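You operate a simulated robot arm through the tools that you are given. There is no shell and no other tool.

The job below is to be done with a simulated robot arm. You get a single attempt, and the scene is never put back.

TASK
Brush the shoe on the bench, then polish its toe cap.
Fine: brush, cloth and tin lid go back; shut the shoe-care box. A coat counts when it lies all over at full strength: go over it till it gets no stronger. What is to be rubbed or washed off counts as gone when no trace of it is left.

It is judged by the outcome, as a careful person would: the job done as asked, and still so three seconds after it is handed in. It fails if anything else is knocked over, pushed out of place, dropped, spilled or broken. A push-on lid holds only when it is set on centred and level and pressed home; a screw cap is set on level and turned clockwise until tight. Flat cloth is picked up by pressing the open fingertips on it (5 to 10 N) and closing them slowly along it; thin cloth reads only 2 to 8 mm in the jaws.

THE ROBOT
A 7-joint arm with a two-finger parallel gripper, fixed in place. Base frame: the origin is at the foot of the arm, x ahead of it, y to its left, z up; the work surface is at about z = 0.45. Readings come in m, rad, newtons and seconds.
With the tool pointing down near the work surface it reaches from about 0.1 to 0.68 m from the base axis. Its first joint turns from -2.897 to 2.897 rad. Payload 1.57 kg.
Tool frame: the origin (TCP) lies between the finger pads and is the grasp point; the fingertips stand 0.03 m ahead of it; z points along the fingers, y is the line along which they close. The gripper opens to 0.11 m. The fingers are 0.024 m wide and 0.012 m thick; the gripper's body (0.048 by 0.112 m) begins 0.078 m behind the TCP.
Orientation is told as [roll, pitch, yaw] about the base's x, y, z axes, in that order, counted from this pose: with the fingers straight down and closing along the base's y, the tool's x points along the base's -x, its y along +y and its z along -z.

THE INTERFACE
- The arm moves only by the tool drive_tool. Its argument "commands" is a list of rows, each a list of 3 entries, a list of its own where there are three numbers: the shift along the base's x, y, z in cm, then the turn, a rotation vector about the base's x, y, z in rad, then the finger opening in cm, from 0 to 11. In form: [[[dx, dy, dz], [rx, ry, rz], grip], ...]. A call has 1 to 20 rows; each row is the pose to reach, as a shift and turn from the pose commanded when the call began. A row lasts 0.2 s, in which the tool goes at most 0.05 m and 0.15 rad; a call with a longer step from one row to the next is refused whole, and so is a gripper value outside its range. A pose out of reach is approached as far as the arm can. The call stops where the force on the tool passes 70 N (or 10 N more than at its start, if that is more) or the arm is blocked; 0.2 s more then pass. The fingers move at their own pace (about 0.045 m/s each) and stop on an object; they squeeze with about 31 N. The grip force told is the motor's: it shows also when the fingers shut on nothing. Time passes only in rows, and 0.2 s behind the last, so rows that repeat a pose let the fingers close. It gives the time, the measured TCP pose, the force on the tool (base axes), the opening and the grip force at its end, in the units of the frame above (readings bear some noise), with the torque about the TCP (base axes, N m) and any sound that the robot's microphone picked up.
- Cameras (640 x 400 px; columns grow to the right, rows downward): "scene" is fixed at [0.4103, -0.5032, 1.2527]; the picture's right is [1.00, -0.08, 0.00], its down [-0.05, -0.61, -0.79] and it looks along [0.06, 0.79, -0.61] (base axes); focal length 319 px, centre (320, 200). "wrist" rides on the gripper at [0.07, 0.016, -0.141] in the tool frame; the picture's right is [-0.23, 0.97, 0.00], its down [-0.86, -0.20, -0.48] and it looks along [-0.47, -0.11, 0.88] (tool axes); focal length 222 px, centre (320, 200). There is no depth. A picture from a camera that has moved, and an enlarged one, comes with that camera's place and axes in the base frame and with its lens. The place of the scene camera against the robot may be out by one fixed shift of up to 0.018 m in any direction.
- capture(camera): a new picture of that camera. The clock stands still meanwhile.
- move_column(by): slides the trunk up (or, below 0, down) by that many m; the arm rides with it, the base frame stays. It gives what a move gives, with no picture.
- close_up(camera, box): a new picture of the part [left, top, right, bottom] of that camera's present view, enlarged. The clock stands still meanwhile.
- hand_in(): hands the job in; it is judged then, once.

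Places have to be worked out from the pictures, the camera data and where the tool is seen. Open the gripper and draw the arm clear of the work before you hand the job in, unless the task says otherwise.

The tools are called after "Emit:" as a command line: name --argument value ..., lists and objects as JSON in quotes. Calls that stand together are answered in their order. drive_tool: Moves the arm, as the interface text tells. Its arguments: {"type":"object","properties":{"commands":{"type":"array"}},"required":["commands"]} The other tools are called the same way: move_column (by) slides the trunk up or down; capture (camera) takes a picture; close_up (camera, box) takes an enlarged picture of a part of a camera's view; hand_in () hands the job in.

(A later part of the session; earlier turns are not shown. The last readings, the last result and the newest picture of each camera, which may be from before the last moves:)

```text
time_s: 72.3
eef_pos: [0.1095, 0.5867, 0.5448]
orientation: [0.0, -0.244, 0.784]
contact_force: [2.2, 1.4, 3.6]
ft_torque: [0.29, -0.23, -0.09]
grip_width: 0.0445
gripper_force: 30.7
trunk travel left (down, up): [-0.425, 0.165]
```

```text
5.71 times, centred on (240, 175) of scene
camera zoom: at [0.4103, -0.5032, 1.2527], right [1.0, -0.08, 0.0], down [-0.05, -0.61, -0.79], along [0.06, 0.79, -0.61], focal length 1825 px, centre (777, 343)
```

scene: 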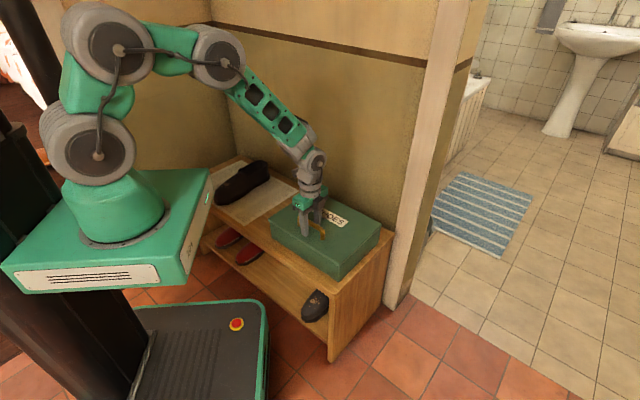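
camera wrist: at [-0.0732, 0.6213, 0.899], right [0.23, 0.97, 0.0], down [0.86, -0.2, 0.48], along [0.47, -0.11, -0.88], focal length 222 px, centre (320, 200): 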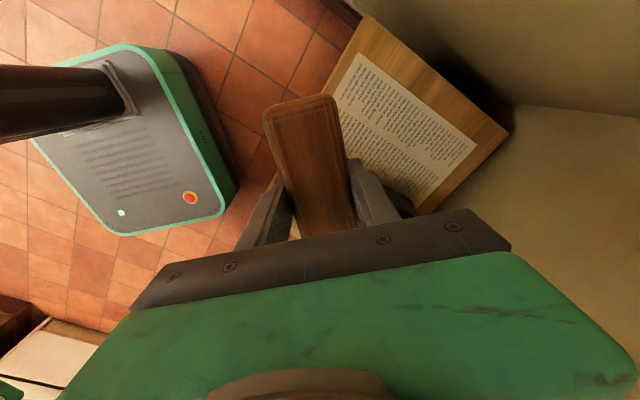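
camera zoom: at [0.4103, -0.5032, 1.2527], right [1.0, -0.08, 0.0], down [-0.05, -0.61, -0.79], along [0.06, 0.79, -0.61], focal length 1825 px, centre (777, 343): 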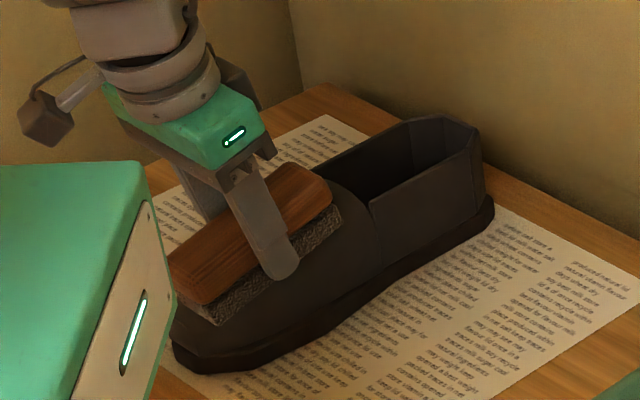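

The shoe is brushed. I lift off, level the brush, and carry it back above its spot in the box.

Emit:
drive_tool --commands '[[[0, 0, 3], [0, 0, 0], 2], [[0, 0, 6], [-0.05, 0.052, 0], 2], [[1, -1, 8.5], [-0.11, 0.115, 0], 2], [[4, -3, 9], [-0.167, 0.173, 0], 2], [[7.5, -5.3, 9], [-0.167, 0.173, 0], 2], [[11, -7.7, 9], [-0.167, 0.173, 0], 2], [[14.5, -10.1, 9], [-0.167, 0.173, 0], 2], [[18, -12.5, 9], [-0.167, 0.173, 0], 2], [[21.5, -14.9, 9], [-0.167, 0.173, 0], 2], [[25, -17.4, 9], [-0.167, 0.173, 0], 2], [[28, -19.5, 9], [-0.167, 0.173, 0], 2], [[29.4, -20.4, 9], [-0.167, 0.173, 0], 2], [[29.4, -20.4, 9], [-0.167, 0.173, 0], 2]]'

Emit:
capture --camera "wrist"

Emit:
close_up --camera "scene" --box '[200, 150, 280, 210]'

```text
time_s: 75.1
eef_pos: [0.4018, 0.383, 0.6352]
orientation: [0.002, 0.001, 0.784]
contact_force: [0.0, -0.3, -1.0]
ft_torque: [0.0, 0.02, 0.0]
grip_width: 0.0444
gripper_force: 31.2
trunk travel left (down, up): [-0.425, 0.165]
```

```text
taken
camera wrist: at [0.3429, 0.3453, 0.7766], right [-0.53, 0.85, 0.0], down [0.75, 0.46, 0.48], along [0.41, 0.25, -0.88], focal length 222 px, centre (320, 200)
```

wrist: 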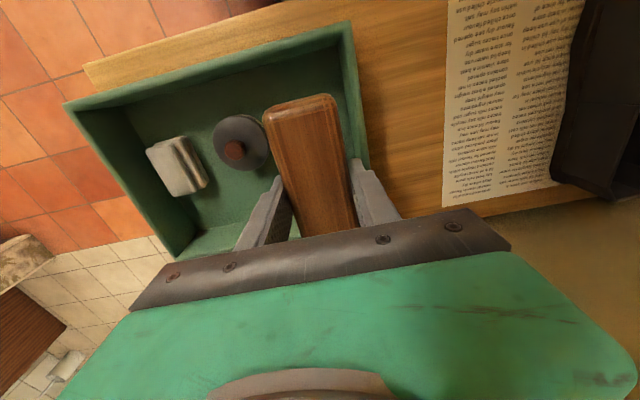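

```text
6.67 times, centred on (240, 180) of scene
camera zoom: at [0.4103, -0.5032, 1.2527], right [1.0, -0.08, 0.0], down [-0.05, -0.61, -0.79], along [0.06, 0.79, -0.61], focal length 2130 px, centre (853, 333)
```

zoom: 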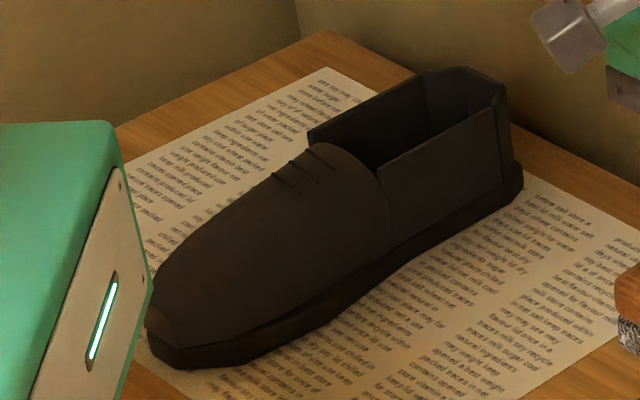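

The shoe looks clean and unmoved. I lower the brush back to its original spot.

Emit:
drive_tool --commands '[[[0.1, -0.1, -4], [0, 0, 0], 2], [[0.1, -0.1, -8], [0, 0, 0], 2], [[0.1, -0.1, -11], [0, 0, 0], 2], [[0.1, -0.1, -13], [0, 0, 0], 2], [[0.1, -0.1, -13.6], [0, 0, 0], 2]]'

```text
time_s: 76.3
eef_pos: [0.404, 0.3823, 0.4971]
orientation: [-0.001, 0.0, 0.784]
contact_force: [1.2, 0.2, -1.4]
ft_torque: [-0.01, -0.03, 0.01]
grip_width: 0.0446
gripper_force: 31.3
trunk travel left (down, up): [-0.425, 0.165]
```

Nearly down; I lower 1–2 mm more until it rests, then open to 5.2 cm and withdraw upward.

Emit:
drive_tool --commands '[[[0, 0, -0.15], [0, 0, 0], 2], [[0, 0, -0.15], [0, 0, 0], 2], [[0, 0, -0.15], [0, 0, 0], 5.2], [[0, 0, -0.15], [0, 0, 0], 5.2], [[0, 0, -0.1], [0, 0, 0], 5.2]]'

Emit:
close_up --camera "scene" --box '[260, 170, 340, 240]'

```text
time_s: 77.5
eef_pos: [0.4031, 0.3834, 0.4966]
orientation: [0.002, 0.0, 0.784]
contact_force: [0.4, 0.1, 0.4]
ft_torque: [0.0, 0.03, 0.01]
grip_width: 0.0521
gripper_force: 0.1
trunk travel left (down, up): [-0.425, 0.165]
```

```text
5.71 times, centred on (300, 205) of scene
camera zoom: at [0.4103, -0.5032, 1.2527], right [1.0, -0.08, 0.0], down [-0.05, -0.61, -0.79], along [0.06, 0.79, -0.61], focal length 1825 px, centre (434, 171)
```

zoom: 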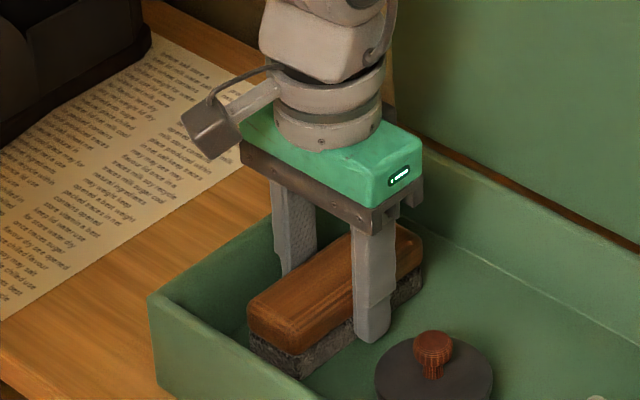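

The brush is back in place. I rise and move above the tin to measure its knob.

Emit:
drive_tool --commands '[[[0, 0, 4], [0, 0, 0], 5.2], [[0, 0, 8], [0, 0, 0], 5.2], [[0, 0, 12], [0, 0, 0], 5.2], [[1.5, -2.2, 15], [0, 0, 0], 5.2], [[3.5, -5, 16], [0, 0, 0], 5.2], [[5.6, -8.2, 16], [0, 0, 0], 5.2], [[5.6, -8.2, 16], [0, 0, 0], 5.2]]'

Emit:
capture --camera "wrist"

```text
time_s: 79.1
eef_pos: [0.4581, 0.2985, 0.6583]
orientation: [0.003, 0.0, 0.784]
contact_force: [-0.6, 0.2, 0.3]
ft_torque: [0.04, -0.02, -0.04]
grip_width: 0.0523
gripper_force: 0.0
trunk travel left (down, up): [-0.425, 0.165]
```

```text
taken
camera wrist: at [0.3978, 0.2615, 0.7995], right [-0.53, 0.85, 0.0], down [0.75, 0.46, 0.48], along [0.41, 0.25, -0.88], focal length 222 px, centre (320, 200)
```

wrist: 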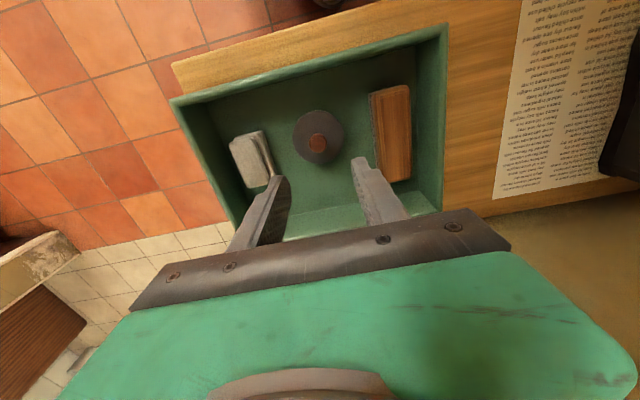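

Emit:
close_up --camera "wrist" --box '[220, 85, 380, 200]'

Emit:
close_up --camera "scene" --box '[290, 205, 360, 260]'

```text
3.48 times, centred on (300, 142) of wrist
camera zoom: at [0.3978, 0.2615, 0.7995], right [-0.53, 0.85, 0.0], down [0.75, 0.46, 0.48], along [0.41, 0.25, -0.88], focal length 773 px, centre (390, 400)
```

zoom: 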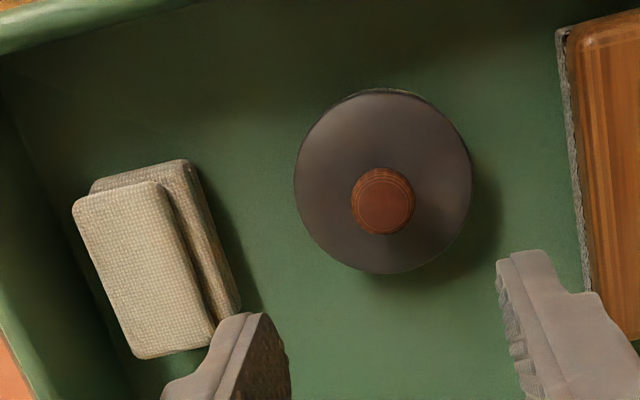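

```text
7.27 times, centred on (325, 232) of scene
camera zoom: at [0.4103, -0.5032, 1.2527], right [1.0, -0.08, 0.0], down [-0.05, -0.61, -0.79], along [0.06, 0.79, -0.61], focal length 2323 px, centre (284, -36)
```

zoom: 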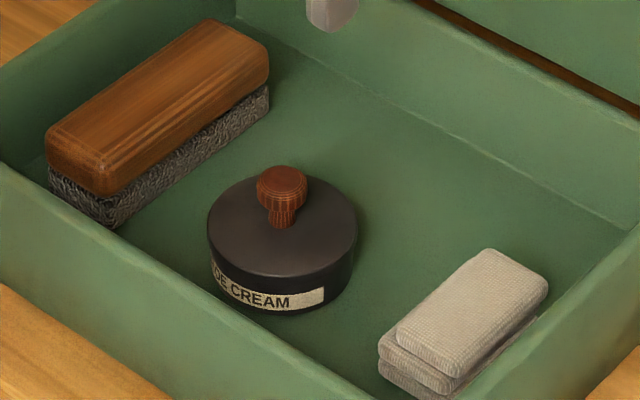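

Knob and lid centre lie at ~(0.459,0.296); cloth is a folded two-layer pad. I lower to just above the knob and check centring.

Emit:
drive_tool --commands '[[[0.1, -0.2, -3.5], [0, 0, 0], 5], [[0.1, -0.2, -7], [0, 0, 0], 5], [[0.1, -0.2, -9.5], [0, 0, 0], 5], [[0.1, -0.2, -10], [0, 0, 0], 5]]'

Emit:
capture --camera "wrist"

Emit:
close_up --camera "scene" --box '[280, 185, 360, 250]'

```text
time_s: 80.1
eef_pos: [0.4599, 0.2977, 0.5557]
orientation: [0.001, 0.002, 0.783]
contact_force: [-1.4, 0.6, -0.1]
ft_torque: [0.02, -0.02, -0.03]
grip_width: 0.05
gripper_force: 0.1
trunk travel left (down, up): [-0.425, 0.165]
```

```text
taken
camera wrist: at [0.4005, 0.2608, 0.6981], right [-0.53, 0.85, 0.0], down [0.75, 0.46, 0.48], along [0.41, 0.25, -0.88], focal length 222 px, centre (320, 200)
```

wrist: 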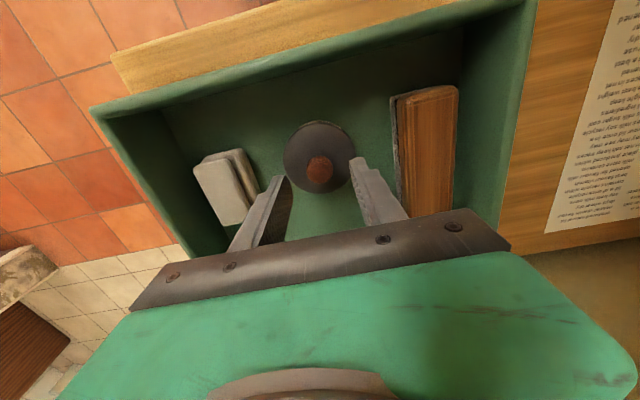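

```text
6.15 times, centred on (320, 218) of scene
camera zoom: at [0.4103, -0.5032, 1.2527], right [1.0, -0.08, 0.0], down [-0.05, -0.61, -0.79], along [0.06, 0.79, -0.61], focal length 1966 px, centre (320, 92)
```

zoom: 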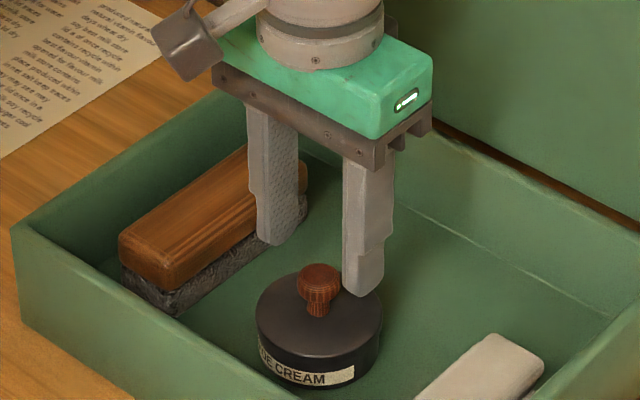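

The knob top is at (0.460,0.296,0.5175), lid top ≈0.488. I lower so the fingertips reach just above the lid, and check.

Emit:
drive_tool --commands '[[[0, -0.12, -1.5], [0, 0, 0], 5], [[0, -0.12, -2.7], [0, 0, 0], 5], [[0, -0.12, -3.3], [0, 0, 0], 5], [[0, -0.12, -3.3], [0, 0, 0], 5]]'

Emit:
close_up --camera "scene" --box '[280, 185, 360, 250]'

```text
time_s: 81.1
eef_pos: [0.4593, 0.2979, 0.5242]
orientation: [0.0, 0.0, 0.785]
contact_force: [0.4, -0.4, 0.2]
ft_torque: [-0.04, 0.01, 0.01]
grip_width: 0.05
gripper_force: 0.0
trunk travel left (down, up): [-0.425, 0.165]
```

```text
6.15 times, centred on (320, 218) of scene
camera zoom: at [0.4103, -0.5032, 1.2527], right [1.0, -0.08, 0.0], down [-0.05, -0.61, -0.79], along [0.06, 0.79, -0.61], focal length 1966 px, centre (320, 92)
```

zoom: 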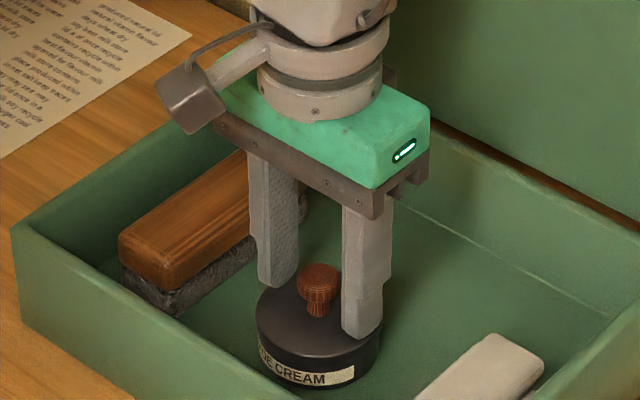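

The knob sits between the fingertips. I close on it.

Emit:
drive_tool --commands '[[[0, 0, 0], [0, 0, 0], 3.5], [[0, 0, 0], [0, 0, 0], 2.6], [[0, 0, 0], [0, 0, 0], 1.5], [[0, 0, 0], [0, 0, 0], 1.5], [[0, 0, 0], [0, 0, 0], 1.5]]'

Emit:
close_up --camera "scene" --box '[280, 185, 360, 250]'

```text
time_s: 82.3
eef_pos: [0.4601, 0.2968, 0.5248]
orientation: [-0.001, -0.001, 0.785]
contact_force: [-0.5, -0.1, 0.3]
ft_torque: [0.02, -0.01, 0.01]
grip_width: 0.0222
gripper_force: 31.1
trunk travel left (down, up): [-0.425, 0.165]
```

```text
6.15 times, centred on (320, 218) of scene
camera zoom: at [0.4103, -0.5032, 1.2527], right [1.0, -0.08, 0.0], down [-0.05, -0.61, -0.79], along [0.06, 0.79, -0.61], focal length 1966 px, centre (320, 92)
```

zoom: 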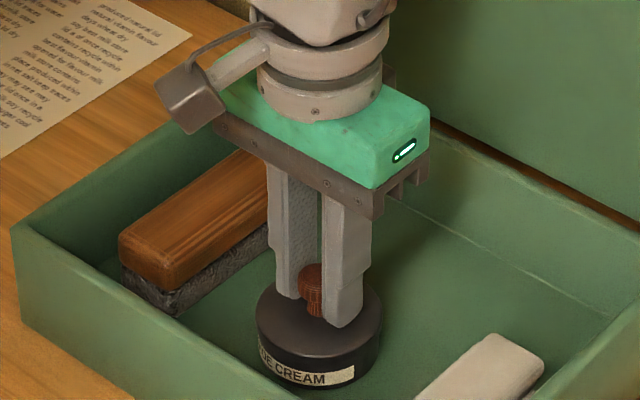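

Knob held (2.2 cm). I pull straight up slowly by 1 cm and watch whether the lid comes off the tin.

Emit:
drive_tool --commands '[[[0, 0, 0.3], [0, 0, 0], 1.5], [[0, 0, 0.6], [0, 0, 0], 1.5], [[0, 0, 1], [0, 0, 0], 1.5], [[0, 0, 1], [0, 0, 0], 1.5]]'

Emit:
close_up --camera "scene" --box '[280, 185, 360, 250]'

```text
time_s: 83.3
eef_pos: [0.4601, 0.2968, 0.5357]
orientation: [0.001, -0.001, 0.784]
contact_force: [0.0, -0.1, 0.1]
ft_torque: [-0.03, -0.01, 0.02]
grip_width: 0.022
gripper_force: 30.8
trunk travel left (down, up): [-0.425, 0.165]
heard: snap
```

```text
6.15 times, centred on (320, 218) of scene
camera zoom: at [0.4103, -0.5032, 1.2527], right [1.0, -0.08, 0.0], down [-0.05, -0.61, -0.79], along [0.06, 0.79, -0.61], focal length 1966 px, centre (320, 92)
```

zoom: 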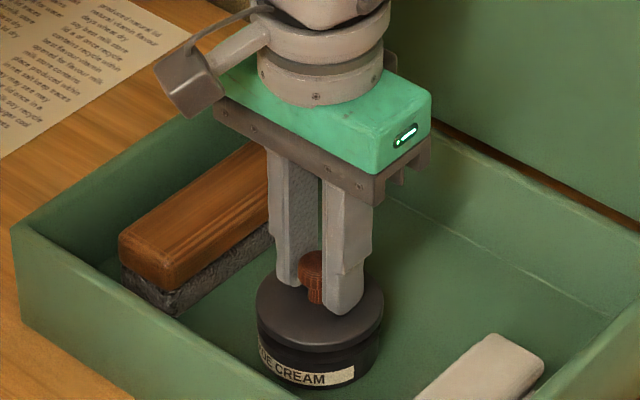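

A snap: the push-on lid came off while the tin stayed. I lift it clear and look.

Emit:
drive_tool --commands '[[[0, 0, 2], [0, 0, 0], 1.5], [[0, 0, 5], [0, 0, 0], 1.5], [[0, 0, 9], [0, 0, 0], 1.5], [[0, 0, 11], [0, 0, 0], 1.5]]'

Emit:
close_up --camera "scene" --box '[270, 160, 370, 260]'

Emit:
capture --camera "wrist"

```text
time_s: 84.3
eef_pos: [0.461, 0.2952, 0.6448]
orientation: [0.002, 0.0, 0.782]
contact_force: [0.9, 0.5, -0.2]
ft_torque: [0.0, 0.0, 0.01]
grip_width: 0.0219
gripper_force: 31.1
trunk travel left (down, up): [-0.425, 0.165]
```

```text
4.00 times, centred on (320, 210) of scene
camera zoom: at [0.4103, -0.5032, 1.2527], right [1.0, -0.08, 0.0], down [-0.05, -0.61, -0.79], along [0.06, 0.79, -0.61], focal length 1278 px, centre (320, 160)
```

zoom: 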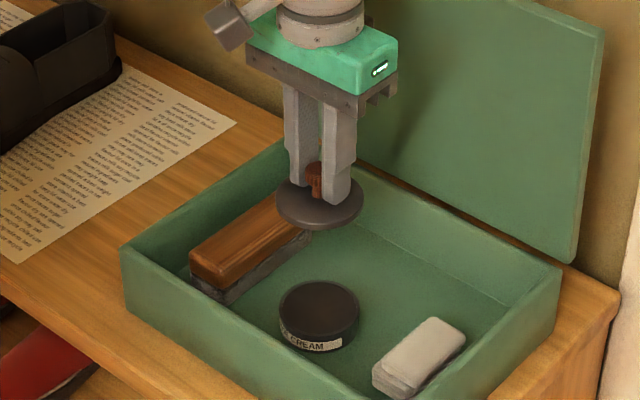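

```text
taken
camera wrist: at [0.4006, 0.2586, 0.787], right [-0.53, 0.85, 0.0], down [0.75, 0.46, 0.48], along [0.41, 0.25, -0.88], focal length 222 px, centre (320, 200)
```

wrist: 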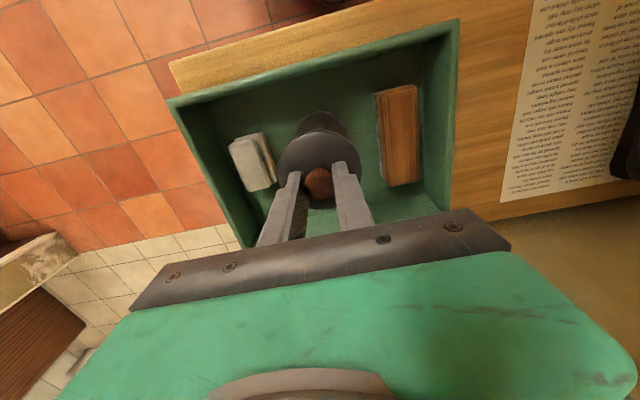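

The lid is in hand and the open tin stands in the box. I'll set the lid down on the bare bench strip between the box and the newspaper at about (0.326,0.450).

Emit:
drive_tool --commands '[[[-3, 3.4, 0], [0, 0, 0], 1.5], [[-6, 6.8, 0], [0, 0, 0], 1.5], [[-9, 10.3, 0], [0, 0, 0], 1.5], [[-12, 13.7, 0], [0, 0, 0], 1.5], [[-13.5, 15.5, 0], [0, 0, 0], 1.5], [[-13.5, 15.5, -3], [0, 0, 0], 1.5], [[-13.5, 15.5, -6], [0, 0, 0], 1.5]]'

Emit:
capture --camera "wrist"

Emit:
close_up --camera "scene" --box '[220, 150, 340, 250]'

```text
time_s: 85.9
eef_pos: [0.325, 0.4514, 0.5857]
orientation: [0.002, 0.001, 0.783]
contact_force: [0.2, 0.1, 0.1]
ft_torque: [-0.02, 0.03, -0.01]
grip_width: 0.0221
gripper_force: 30.2
trunk travel left (down, up): [-0.425, 0.165]
```

```text
taken
camera wrist: at [0.2656, 0.4136, 0.7274], right [-0.53, 0.85, 0.0], down [0.75, 0.46, 0.48], along [0.41, 0.25, -0.88], focal length 222 px, centre (320, 200)
```

wrist: 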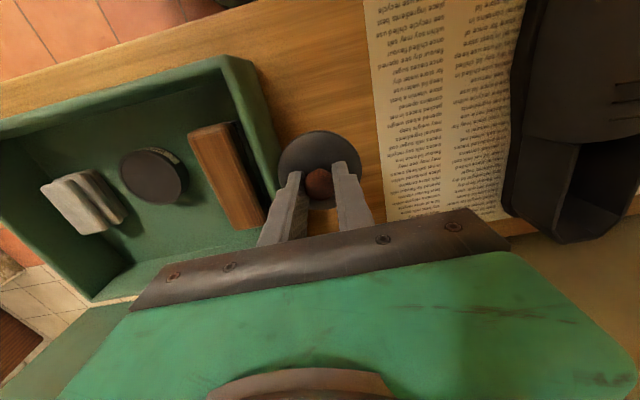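

```text
4.00 times, centred on (280, 200) of scene
camera zoom: at [0.4103, -0.5032, 1.2527], right [1.0, -0.08, 0.0], down [-0.05, -0.61, -0.79], along [0.06, 0.79, -0.61], focal length 1278 px, centre (480, 200)
```

zoom: 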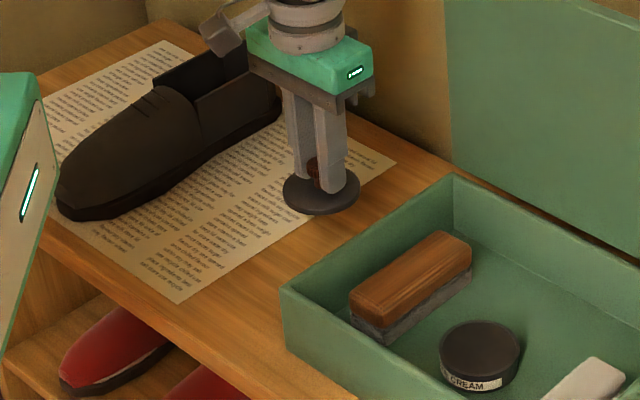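

I shift a few millimetres further from the box wall and lower the lid toward the bench.

Emit:
drive_tool --commands '[[[-0.2, 0.2, -3], [0, 0, 0], 1.5], [[-0.3, 0.3, -6], [0, 0, 0], 1.5], [[-0.3, 0.3, -8], [0, 0, 0], 1.5], [[-0.3, 0.3, -8.5], [0, 0, 0], 1.5], [[-0.3, 0.3, -8.8], [0, 0, 0], 1.5]]'

Emit:
close_up --camera "scene" --box '[230, 160, 310, 220]'

```text
time_s: 87.1
eef_pos: [0.3218, 0.4543, 0.498]
orientation: [0.001, 0.0, 0.783]
contact_force: [0.0, -0.7, 0.2]
ft_torque: [0.03, -0.03, 0.03]
grip_width: 0.0224
gripper_force: 31.7
trunk travel left (down, up): [-0.425, 0.165]
```

```text
6.67 times, centred on (270, 190) of scene
camera zoom: at [0.4103, -0.5032, 1.2527], right [1.0, -0.08, 0.0], down [-0.05, -0.61, -0.79], along [0.06, 0.79, -0.61], focal length 2130 px, centre (653, 267)
```

zoom: 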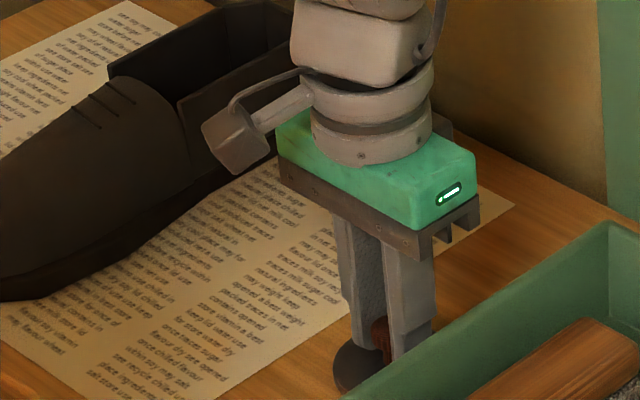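

No contact yet; I continue lowering in small steps.

Emit:
drive_tool --commands '[[[0, 0, -0.2], [0, 0, 0], 1.5], [[0, 0, -0.4], [0, 0, 0], 1.5], [[0, 0, -0.4], [0, 0, 0], 1.5]]'

```text
time_s: 87.9
eef_pos: [0.3216, 0.4557, 0.4922]
orientation: [-0.001, 0.001, 0.784]
contact_force: [0.7, -0.3, -1.0]
ft_torque: [0.01, 0.04, -0.02]
grip_width: 0.0222
gripper_force: 30.8
trunk travel left (down, up): [-0.425, 0.165]
```

Emit:
drive_tool --commands '[[[0, 0, -0.2], [0, 0, 0], 1.5], [[0, 0, -0.4], [0, 0, 0], 1.5], [[0, 0, -0.4], [0, 0, 0], 1.5]]'

Emit:
close_up --camera "scene" --box '[240, 180, 320, 240]'

```text
time_s: 88.7
eef_pos: [0.3231, 0.4551, 0.4896]
orientation: [0.001, -0.001, 0.783]
contact_force: [-4.7, -4.2, 17.3]
ft_torque: [-0.19, 0.16, -0.02]
grip_width: 0.0222
gripper_force: 31.0
trunk travel left (down, up): [-0.425, 0.165]
```

```text
6.67 times, centred on (280, 210) of scene
camera zoom: at [0.4103, -0.5032, 1.2527], right [1.0, -0.08, 0.0], down [-0.05, -0.61, -0.79], along [0.06, 0.79, -0.61], focal length 2130 px, centre (587, 133)
```

zoom: 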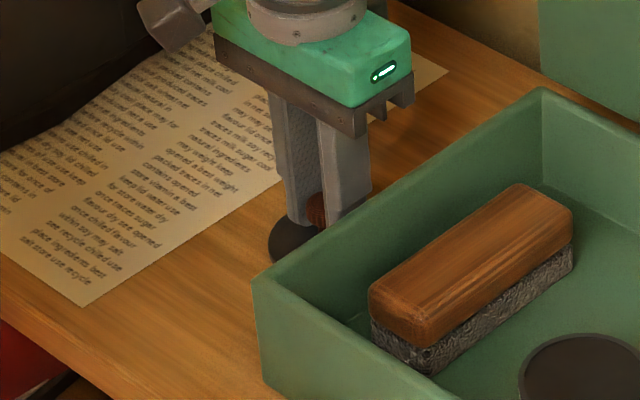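

The lid touched the bench (17 N). I relieve 1.5 mm, open the fingers and rise.

Emit:
drive_tool --commands '[[[0, 0, 0.15], [0, 0, 0], 1.5], [[0, 0, 0.15], [0, 0, 0], 3], [[0, 0, 0.15], [0, 0, 0], 4.5], [[0, 0, 0.15], [0, 0, 0], 4.5], [[0, 0, 3], [0, 0, 0], 4.5], [[0, 0, 7], [0, 0, 0], 4.5], [[0, 0, 11], [0, 0, 0], 4.5], [[0, 0, 15], [0, 0, 0], 4.5]]'

Emit:
capture --camera "wrist"

```text
time_s: 90.5
eef_pos: [0.3212, 0.4546, 0.6379]
orientation: [0.0, 0.002, 0.784]
contact_force: [0.0, -0.4, 0.3]
ft_torque: [-0.02, -0.04, -0.04]
grip_width: 0.045
gripper_force: 0.1
trunk travel left (down, up): [-0.425, 0.165]
```

```text
taken
camera wrist: at [0.2626, 0.4185, 0.7795], right [-0.53, 0.85, 0.0], down [0.75, 0.46, 0.48], along [0.41, 0.25, -0.88], focal length 222 px, centre (320, 200)
```

wrist: 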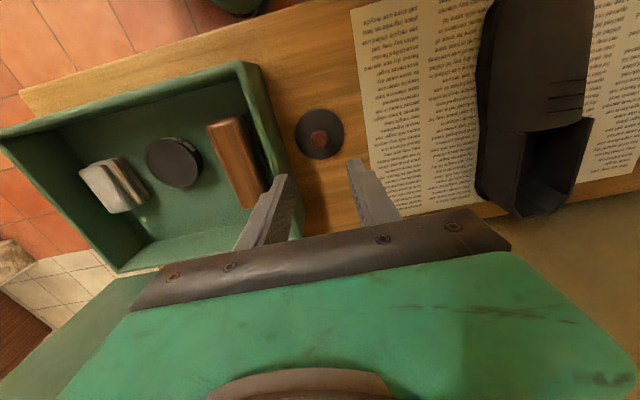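

The lid rests on the bench strip. Next I move above the cloth to measure it.

Emit:
drive_tool --commands '[[[3, -3, 0.5], [0, 0, 0], 6], [[6.2, -6.2, 1], [0, 0, 0], 6], [[9.4, -9.4, 1.2], [0, 0, 0], 6], [[12.6, -12.6, 1.2], [0, 0, 0], 6], [[15.8, -15.8, 1.2], [0, 0, 0], 6], [[19, -19, 1.2], [0, 0, 0], 6], [[22.2, -22.2, 1.2], [0, 0, 0], 6], [[22.4, -22.4, 0], [0, 0, 0], 6]]'

Emit:
capture --camera "wrist"

Emit:
close_up --camera "scene" --box '[290, 195, 380, 265]'

```text
time_s: 92.3
eef_pos: [0.5469, 0.2326, 0.6385]
orientation: [0.0, 0.001, 0.785]
contact_force: [-0.3, -0.2, 0.1]
ft_torque: [0.01, -0.03, 0.0]
grip_width: 0.0601
gripper_force: 0.0
trunk travel left (down, up): [-0.425, 0.165]
```

```text
taken
camera wrist: at [0.4871, 0.1954, 0.7802], right [-0.53, 0.85, 0.0], down [0.75, 0.46, 0.48], along [0.41, 0.25, -0.88], focal length 222 px, centre (320, 200)
```

wrist: 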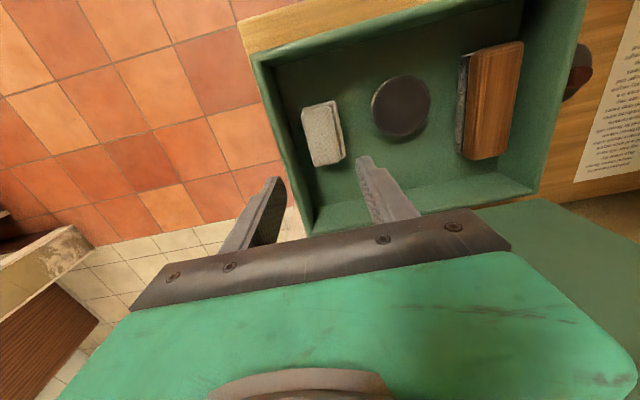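

```text
5.71 times, centred on (335, 230) of scene
camera zoom: at [0.4103, -0.5032, 1.2527], right [1.0, -0.08, 0.0], down [-0.05, -0.61, -0.79], along [0.06, 0.79, -0.61], focal length 1825 px, centre (234, 29)
```

zoom: 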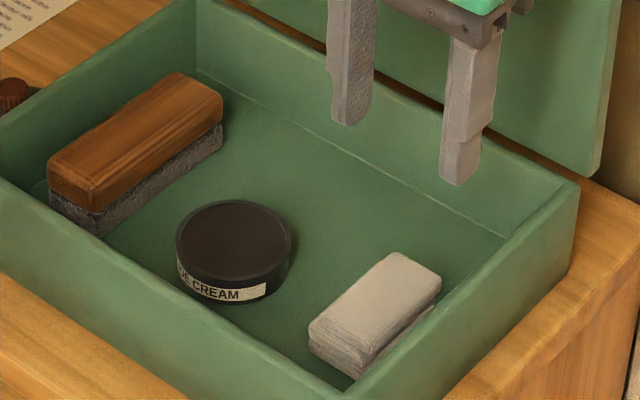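

Emit:
close_up --camera "wrist" --box '[290, 80, 440, 180]'

```text
4.00 times, centred on (365, 130) of wrist
camera zoom: at [0.4871, 0.1954, 0.7802], right [-0.53, 0.85, 0.0], down [0.75, 0.46, 0.48], along [0.41, 0.25, -0.88], focal length 888 px, centre (140, 480)
```

zoom: 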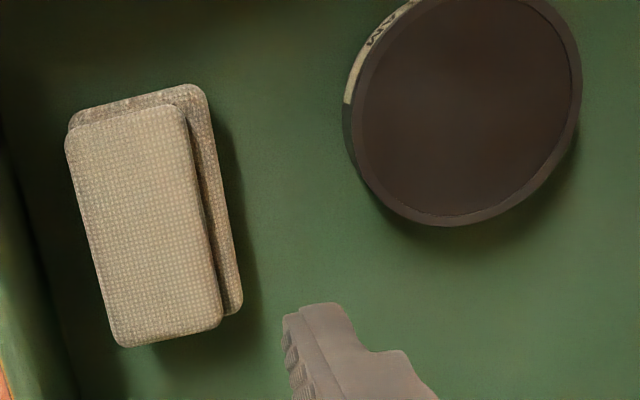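

The cloth pad (≈3.6–4.4 cm wide, 7 cm long) is centred at ~(0.543,0.236); the tin is full of dark cream. I lower over the pad with a 6 cm opening.

Emit:
drive_tool --commands '[[[-0.35, 0.3, -4], [0, 0, 0], 6], [[-0.35, 0.3, -8], [0, 0, 0], 6], [[-0.35, 0.3, -11], [0, 0, 0], 6], [[-0.35, 0.3, -12.5], [0, 0, 0], 6], [[-0.35, 0.3, -12.5], [0, 0, 0], 6]]'

Emit:
close_up --camera "scene" --box '[300, 195, 380, 265]'

Emit:
capture --camera "wrist"

```text
time_s: 93.5
eef_pos: [0.5429, 0.2336, 0.5183]
orientation: [-0.002, -0.005, 0.782]
contact_force: [-8.9, -7.3, 32.4]
ft_torque: [-1.18, -0.69, -0.52]
grip_width: 0.0575
gripper_force: 0.0
trunk travel left (down, up): [-0.425, 0.165]
```

```text
5.71 times, centred on (340, 230) of scene
camera zoom: at [0.4103, -0.5032, 1.2527], right [1.0, -0.08, 0.0], down [-0.05, -0.61, -0.79], along [0.06, 0.79, -0.61], focal length 1825 px, centre (206, 29)
```

zoom: 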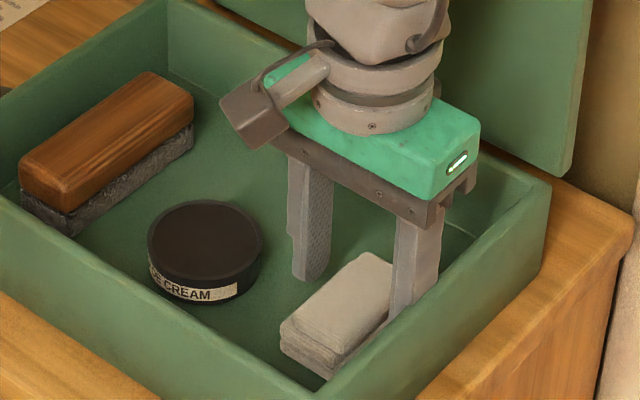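

```text
taken
camera wrist: at [0.4831, 0.1966, 0.6596], right [-0.52, 0.85, 0.0], down [0.74, 0.46, 0.48], along [0.41, 0.25, -0.88], focal length 222 px, centre (320, 200)
```

wrist: 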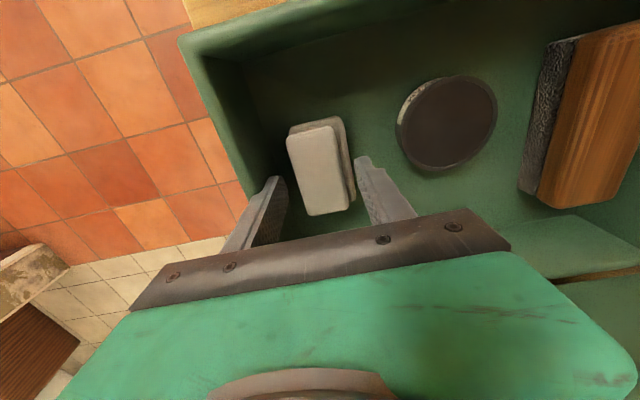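

The outer finger rubbed on the box's right wall (32 N). I go back up, shift 6 mm away from the wall, narrow to 5 cm, and try again.

Emit:
drive_tool --commands '[[[0, 0, 1], [0, 0, 0], 5.5], [[0, 0, 3], [0, 0, 0], 5], [[-0.4, 0.41, 3], [0, 0, 0], 5], [[-0.4, 0.41, 3], [0, 0, 0], 5], [[-0.4, 0.41, 1.5], [0, 0, 0], 5], [[-0.4, 0.41, 0.6], [0, 0, 0], 5]]'

Emit:
capture --camera "wrist"

Emit:
close_up --camera "scene" --box '[300, 195, 380, 265]'

```text
time_s: 94.9
eef_pos: [0.5389, 0.2377, 0.5193]
orientation: [0.001, -0.002, 0.783]
contact_force: [0.3, 0.0, -0.6]
ft_torque: [0.02, 0.05, -0.01]
grip_width: 0.05
gripper_force: 0.0
trunk travel left (down, up): [-0.425, 0.165]
```

```text
taken
camera wrist: at [0.4804, 0.2011, 0.6612], right [-0.53, 0.85, 0.0], down [0.75, 0.46, 0.48], along [0.41, 0.25, -0.88], focal length 222 px, centre (320, 200)
```

wrist: 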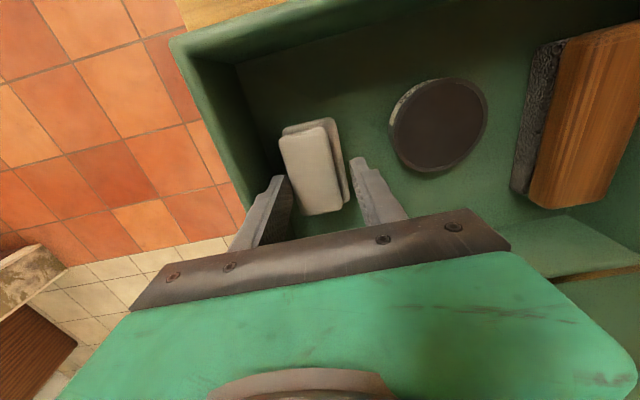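

```text
5.71 times, centred on (340, 230) of scene
camera zoom: at [0.4103, -0.5032, 1.2527], right [1.0, -0.08, 0.0], down [-0.05, -0.61, -0.79], along [0.06, 0.79, -0.61], focal length 1825 px, centre (206, 29)
```

zoom: 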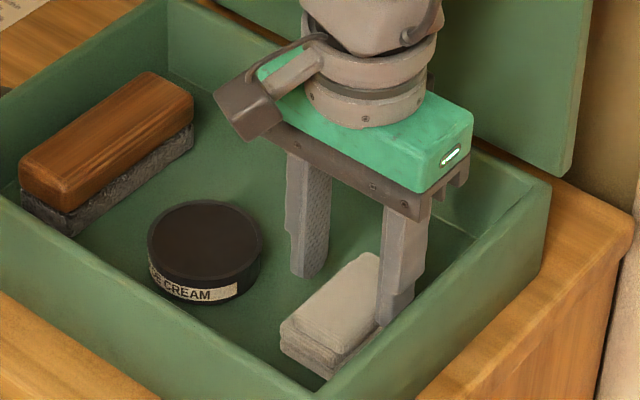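

Clear now and centred on the pad. I descend to put the fingertips about 1 cm above the box floor beside the pad.

Emit:
drive_tool --commands '[[[0, 0, -1], [0, 0, 0], 5], [[0, 0, -2], [0, 0, 0], 5], [[0, 0, -2.2], [0, 0, 0], 5]]'

Emit:
close_up --camera "scene" --box '[300, 195, 380, 265]'

```text
time_s: 95.7
eef_pos: [0.5392, 0.2377, 0.4976]
orientation: [0.0, 0.0, 0.784]
contact_force: [0.1, -0.3, -0.3]
ft_torque: [0.02, 0.0, 0.0]
grip_width: 0.0501
gripper_force: 0.0
trunk travel left (down, up): [-0.425, 0.165]
```

```text
5.71 times, centred on (340, 230) of scene
camera zoom: at [0.4103, -0.5032, 1.2527], right [1.0, -0.08, 0.0], down [-0.05, -0.61, -0.79], along [0.06, 0.79, -0.61], focal length 1825 px, centre (206, 29)
```

zoom: 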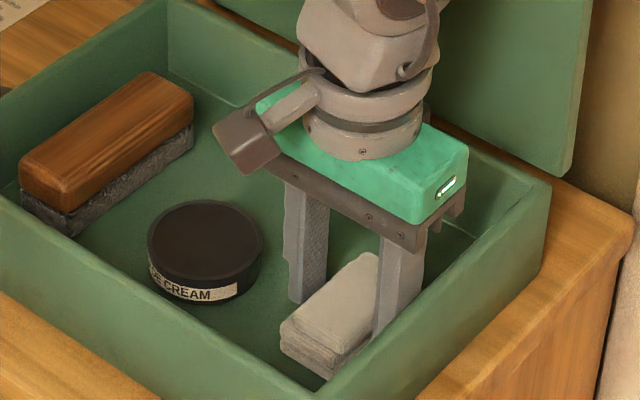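

No contact. I close on the pad.

Emit:
drive_tool --commands '[[[0, 0, 0], [0, 0, 0], 4], [[0, 0, 0], [0, 0, 0], 3.4], [[0, 0, 0], [0, 0, 0], 2.8], [[0, 0, 0], [0, 0, 0], 1], [[0, 0, 0], [0, 0, 0], 1], [[0, 0, 0], [0, 0, 0], 1]]'

Emit:
close_up --camera "scene" --box '[300, 195, 380, 265]'

```text
time_s: 97.1
eef_pos: [0.5396, 0.2378, 0.4973]
orientation: [0.0, 0.001, 0.783]
contact_force: [0.5, 0.3, -0.6]
ft_torque: [-0.01, -0.02, 0.01]
grip_width: 0.0446
gripper_force: 30.9
trunk travel left (down, up): [-0.425, 0.165]
```

```text
5.71 times, centred on (340, 230) of scene
camera zoom: at [0.4103, -0.5032, 1.2527], right [1.0, -0.08, 0.0], down [-0.05, -0.61, -0.79], along [0.06, 0.79, -0.61], focal length 1825 px, centre (206, 29)
```

zoom: 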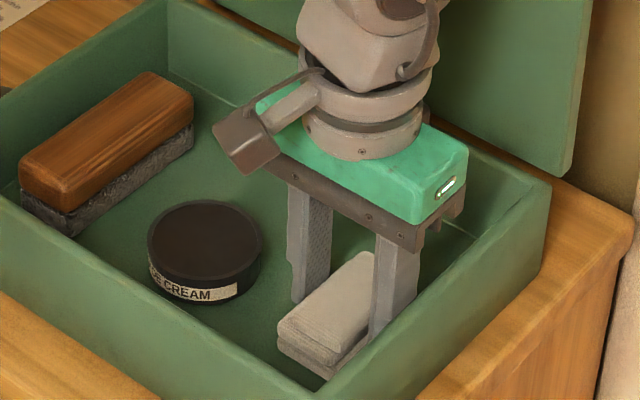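

The pad is gripped firmly at 4.5 cm. I lift it and check.

Emit:
drive_tool --commands '[[[0, 0, 1], [0, 0, 0], 1], [[0, 0, 4], [0, 0, 0], 1], [[0, 0, 8], [0, 0, 0], 1], [[0, 0, 11], [0, 0, 0], 1]]'

Emit:
close_up --camera "scene" --box '[290, 150, 390, 250]'

Emit:
capture --camera "wrist"

```text
time_s: 98.1
eef_pos: [0.5382, 0.2373, 0.6067]
orientation: [0.001, 0.003, 0.784]
contact_force: [0.3, -0.3, -1.2]
ft_torque: [0.0, 0.0, -0.02]
grip_width: 0.0448
gripper_force: 31.5
trunk travel left (down, up): [-0.425, 0.165]
```

```text
4.00 times, centred on (340, 200) of scene
camera zoom: at [0.4103, -0.5032, 1.2527], right [1.0, -0.08, 0.0], down [-0.05, -0.61, -0.79], along [0.06, 0.79, -0.61], focal length 1278 px, centre (240, 200)
```

zoom: 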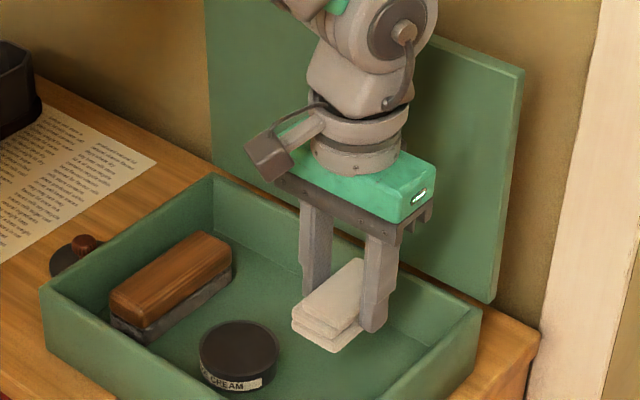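

```text
taken
camera wrist: at [0.4785, 0.2008, 0.7478], right [-0.53, 0.85, 0.0], down [0.75, 0.46, 0.48], along [0.4, 0.25, -0.88], focal length 222 px, centre (320, 200)
```

wrist: 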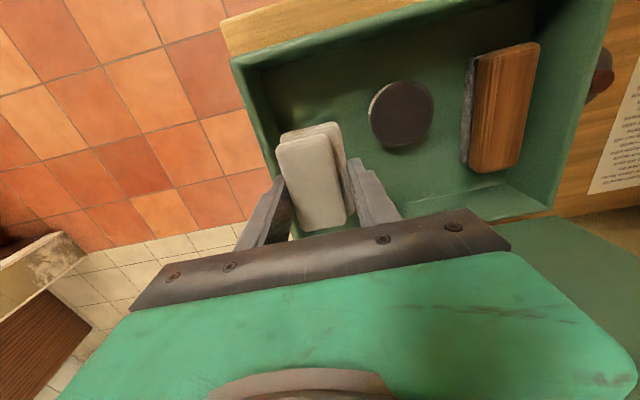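

The pad is held rigidly. I move it above the open tin and tilt it so its robot-side end points down into the cream.

Emit:
drive_tool --commands '[[[-1.8, 1.6, 0.5], [0.035, -0.036, 0], 1], [[-3.6, 3.2, 1], [0.09, -0.093, 0], 1], [[-5.4, 4.8, 1], [0.15, -0.155, 0], 1], [[-7.3, 6.35, 1], [0.2, -0.208, 0], 1], [[-7.3, 6.35, 0], [0.243, -0.252, 0], 1], [[-7.3, 6.35, -3], [0.243, -0.252, 0], 1]]'

Emit:
close_up --camera "scene" --box '[275, 170, 375, 255]'

Emit:
capture --camera "wrist"

```text
time_s: 99.5
eef_pos: [0.4664, 0.2993, 0.5778]
orientation: [-0.006, -0.352, 0.785]
contact_force: [1.2, 0.1, -0.1]
ft_torque: [0.01, -0.05, -0.04]
grip_width: 0.0449
gripper_force: 30.7
trunk travel left (down, up): [-0.425, 0.165]
```

```text
4.71 times, centred on (325, 212) of scene
camera zoom: at [0.4103, -0.5032, 1.2527], right [1.0, -0.08, 0.0], down [-0.05, -0.61, -0.79], along [0.06, 0.79, -0.61], focal length 1503 px, centre (296, 141)
```

zoom: 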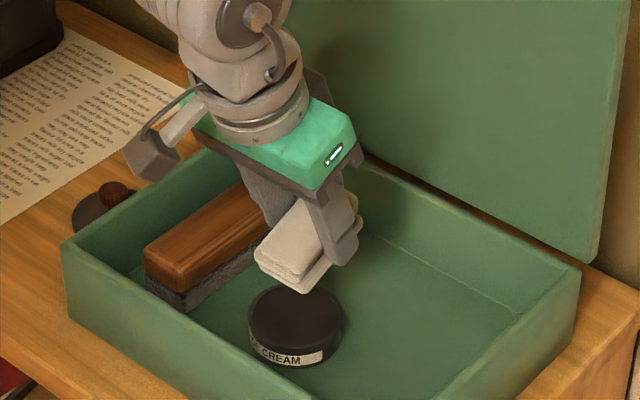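

```text
taken
camera wrist: at [0.3751, 0.2325, 0.6861], right [-0.54, 0.84, 0.07], down [0.59, 0.31, 0.74], along [0.6, 0.44, -0.66], focal length 222 px, centre (320, 200)
```

wrist: 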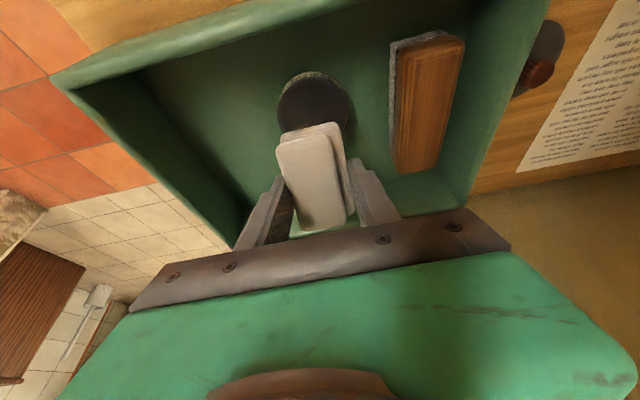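

The pad end is over the tin. I lower to about rim level, then continue in small steps watching the force.

Emit:
drive_tool --commands '[[[0, 0, -2], [0, 0, 0], 1], [[0, 0, -3.5], [0, 0, 0], 1], [[0, 0, -4.2], [0, 0, 0], 1], [[0, 0, -4.2], [0, 0, 0], 1]]'

Emit:
close_up --camera "scene" --box '[285, 195, 355, 250]'

Emit:
close_up --camera "wrist" --box '[240, 60, 400, 240]'

```text
time_s: 100.5
eef_pos: [0.4671, 0.3018, 0.5346]
orientation: [-0.004, -0.35, 0.786]
contact_force: [0.8, -0.9, -0.2]
ft_torque: [-0.02, -0.01, 0.01]
grip_width: 0.0446
gripper_force: 31.4
trunk travel left (down, up): [-0.425, 0.165]
```

```text
7.27 times, centred on (320, 222) of scene
camera zoom: at [0.4103, -0.5032, 1.2527], right [1.0, -0.08, 0.0], down [-0.05, -0.61, -0.79], along [0.06, 0.79, -0.61], focal length 2323 px, centre (320, 36)
```

zoom: 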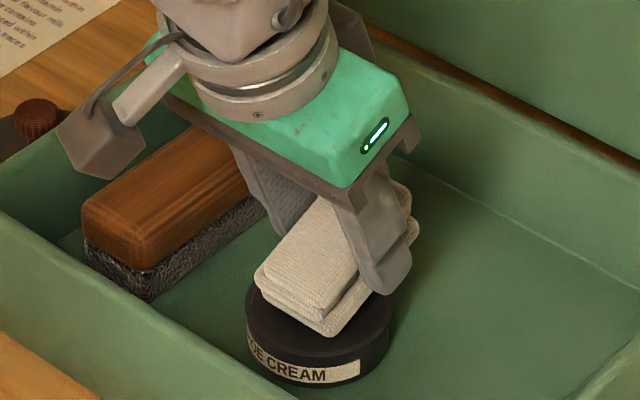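

```text
2.22 times, centred on (320, 150) of wrist
camera zoom: at [0.3747, 0.2339, 0.6438], right [-0.54, 0.84, 0.07], down [0.59, 0.31, 0.74], along [0.6, 0.44, -0.66], focal length 494 px, centre (320, 311)
```

zoom: 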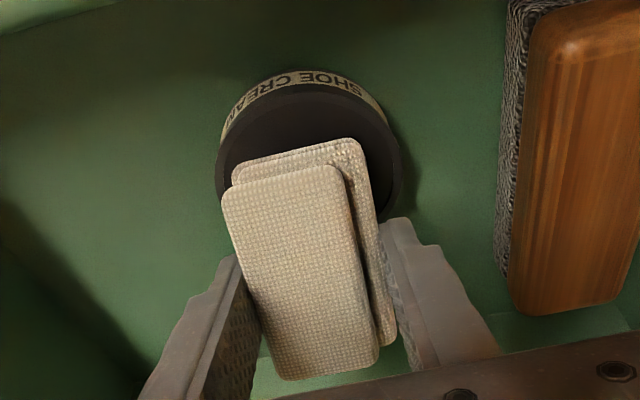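

The pad's end is right at the tin's rim level, centred. I lower further by 3–6 mm, watching the force.

Emit:
drive_tool --commands '[[[0, 0, -0.2], [0, 0, 0], 1], [[0, 0, -0.4], [0, 0, 0], 1], [[0, 0, -0.4], [0, 0, 0], 1]]'

```text
time_s: 101.3
eef_pos: [0.4663, 0.303, 0.5336]
orientation: [-0.005, -0.354, 0.785]
contact_force: [-1.3, -3.7, 19.3]
ft_torque: [-0.43, 0.61, 0.0]
grip_width: 0.0447
gripper_force: 31.4
trunk travel left (down, up): [-0.425, 0.165]
```

The pad touches at 19 N inside the tin, on the cream. I ease off to a lighter pressure and wipe gently back and forth a few millimetres to load it.

Emit:
drive_tool --commands '[[[0, 0, 0.1], [0, 0, 0], 1], [[0.25, 0.25, 0.1], [0, 0, 0], 1], [[0, 0, 0.1], [0, 0, 0], 1], [[-0.2, -0.2, 0.1], [0, 0, 0], 1], [[0.2, 0.2, 0.1], [0, 0, 0], 1], [[0, 0, 0.1], [0, 0, 0], 1]]'

Emit:
close_up --camera "scene" --box '[285, 195, 355, 250]'

Emit:
close_up --camera "wrist" --box '[240, 60, 400, 240]'

```text
time_s: 102.7
eef_pos: [0.4664, 0.302, 0.5324]
orientation: [-0.005, -0.351, 0.785]
contact_force: [-2.8, 0.2, 9.6]
ft_torque: [-0.17, 0.36, -0.03]
grip_width: 0.0446
gripper_force: 30.5
trunk travel left (down, up): [-0.425, 0.165]
```

```text
7.27 times, centred on (320, 222) of scene
camera zoom: at [0.4103, -0.5032, 1.2527], right [1.0, -0.08, 0.0], down [-0.05, -0.61, -0.79], along [0.06, 0.79, -0.61], focal length 2323 px, centre (320, 36)
```

zoom: 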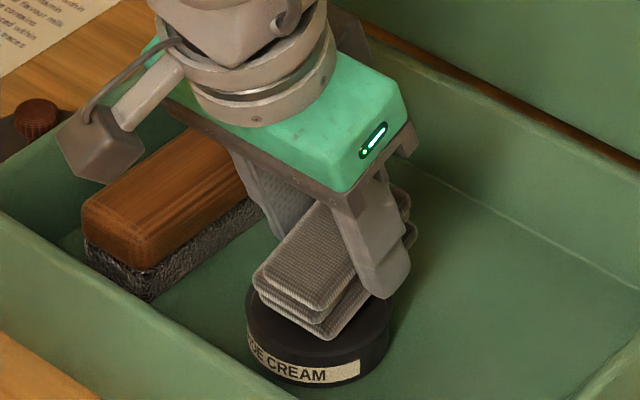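

```text
2.22 times, centred on (320, 150) of wrist
camera zoom: at [0.3741, 0.2338, 0.6414], right [-0.54, 0.84, 0.07], down [0.59, 0.31, 0.74], along [0.6, 0.44, -0.66], focal length 494 px, centre (320, 311)
```

zoom: 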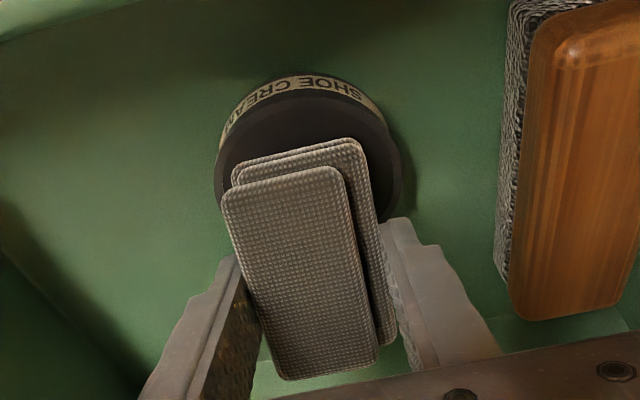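

The cloth has turned darker — it is taking up cream. I wipe a bit more to load it fully and compare.

Emit:
drive_tool --commands '[[[0.25, 0.25, 0], [0, 0, 0], 1], [[0, 0, 0], [0, 0, 0], 1], [[-0.2, -0.2, 0], [0, 0, 0], 1], [[0.2, 0.2, 0], [0, 0, 0], 1], [[0, 0, 0], [0, 0, 0], 1], [[-0.2, -0.2, 0], [0, 0, 0], 1], [[0.2, 0.2, 0], [0, 0, 0], 1], [[0, 0, 0], [0, 0, 0], 1]]'

Emit:
close_up --camera "scene" --box '[285, 195, 355, 250]'

```text
time_s: 104.5
eef_pos: [0.4665, 0.302, 0.5331]
orientation: [-0.004, -0.349, 0.784]
contact_force: [0.6, 0.6, 1.8]
ft_torque: [-0.03, 0.04, -0.04]
grip_width: 0.0449
gripper_force: 30.7
trunk travel left (down, up): [-0.425, 0.165]
```

```text
7.27 times, centred on (320, 222) of scene
camera zoom: at [0.4103, -0.5032, 1.2527], right [1.0, -0.08, 0.0], down [-0.05, -0.61, -0.79], along [0.06, 0.79, -0.61], focal length 2323 px, centre (320, 36)
```

zoom: 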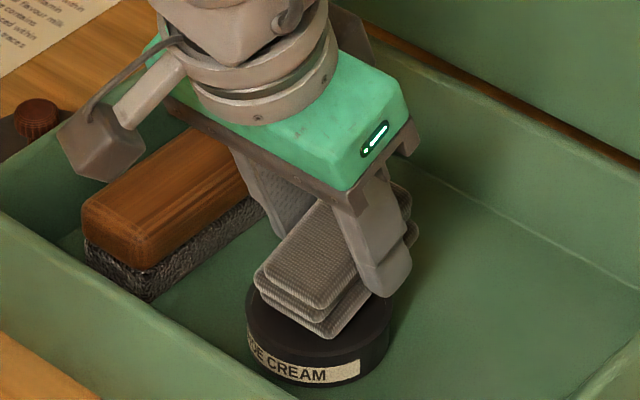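

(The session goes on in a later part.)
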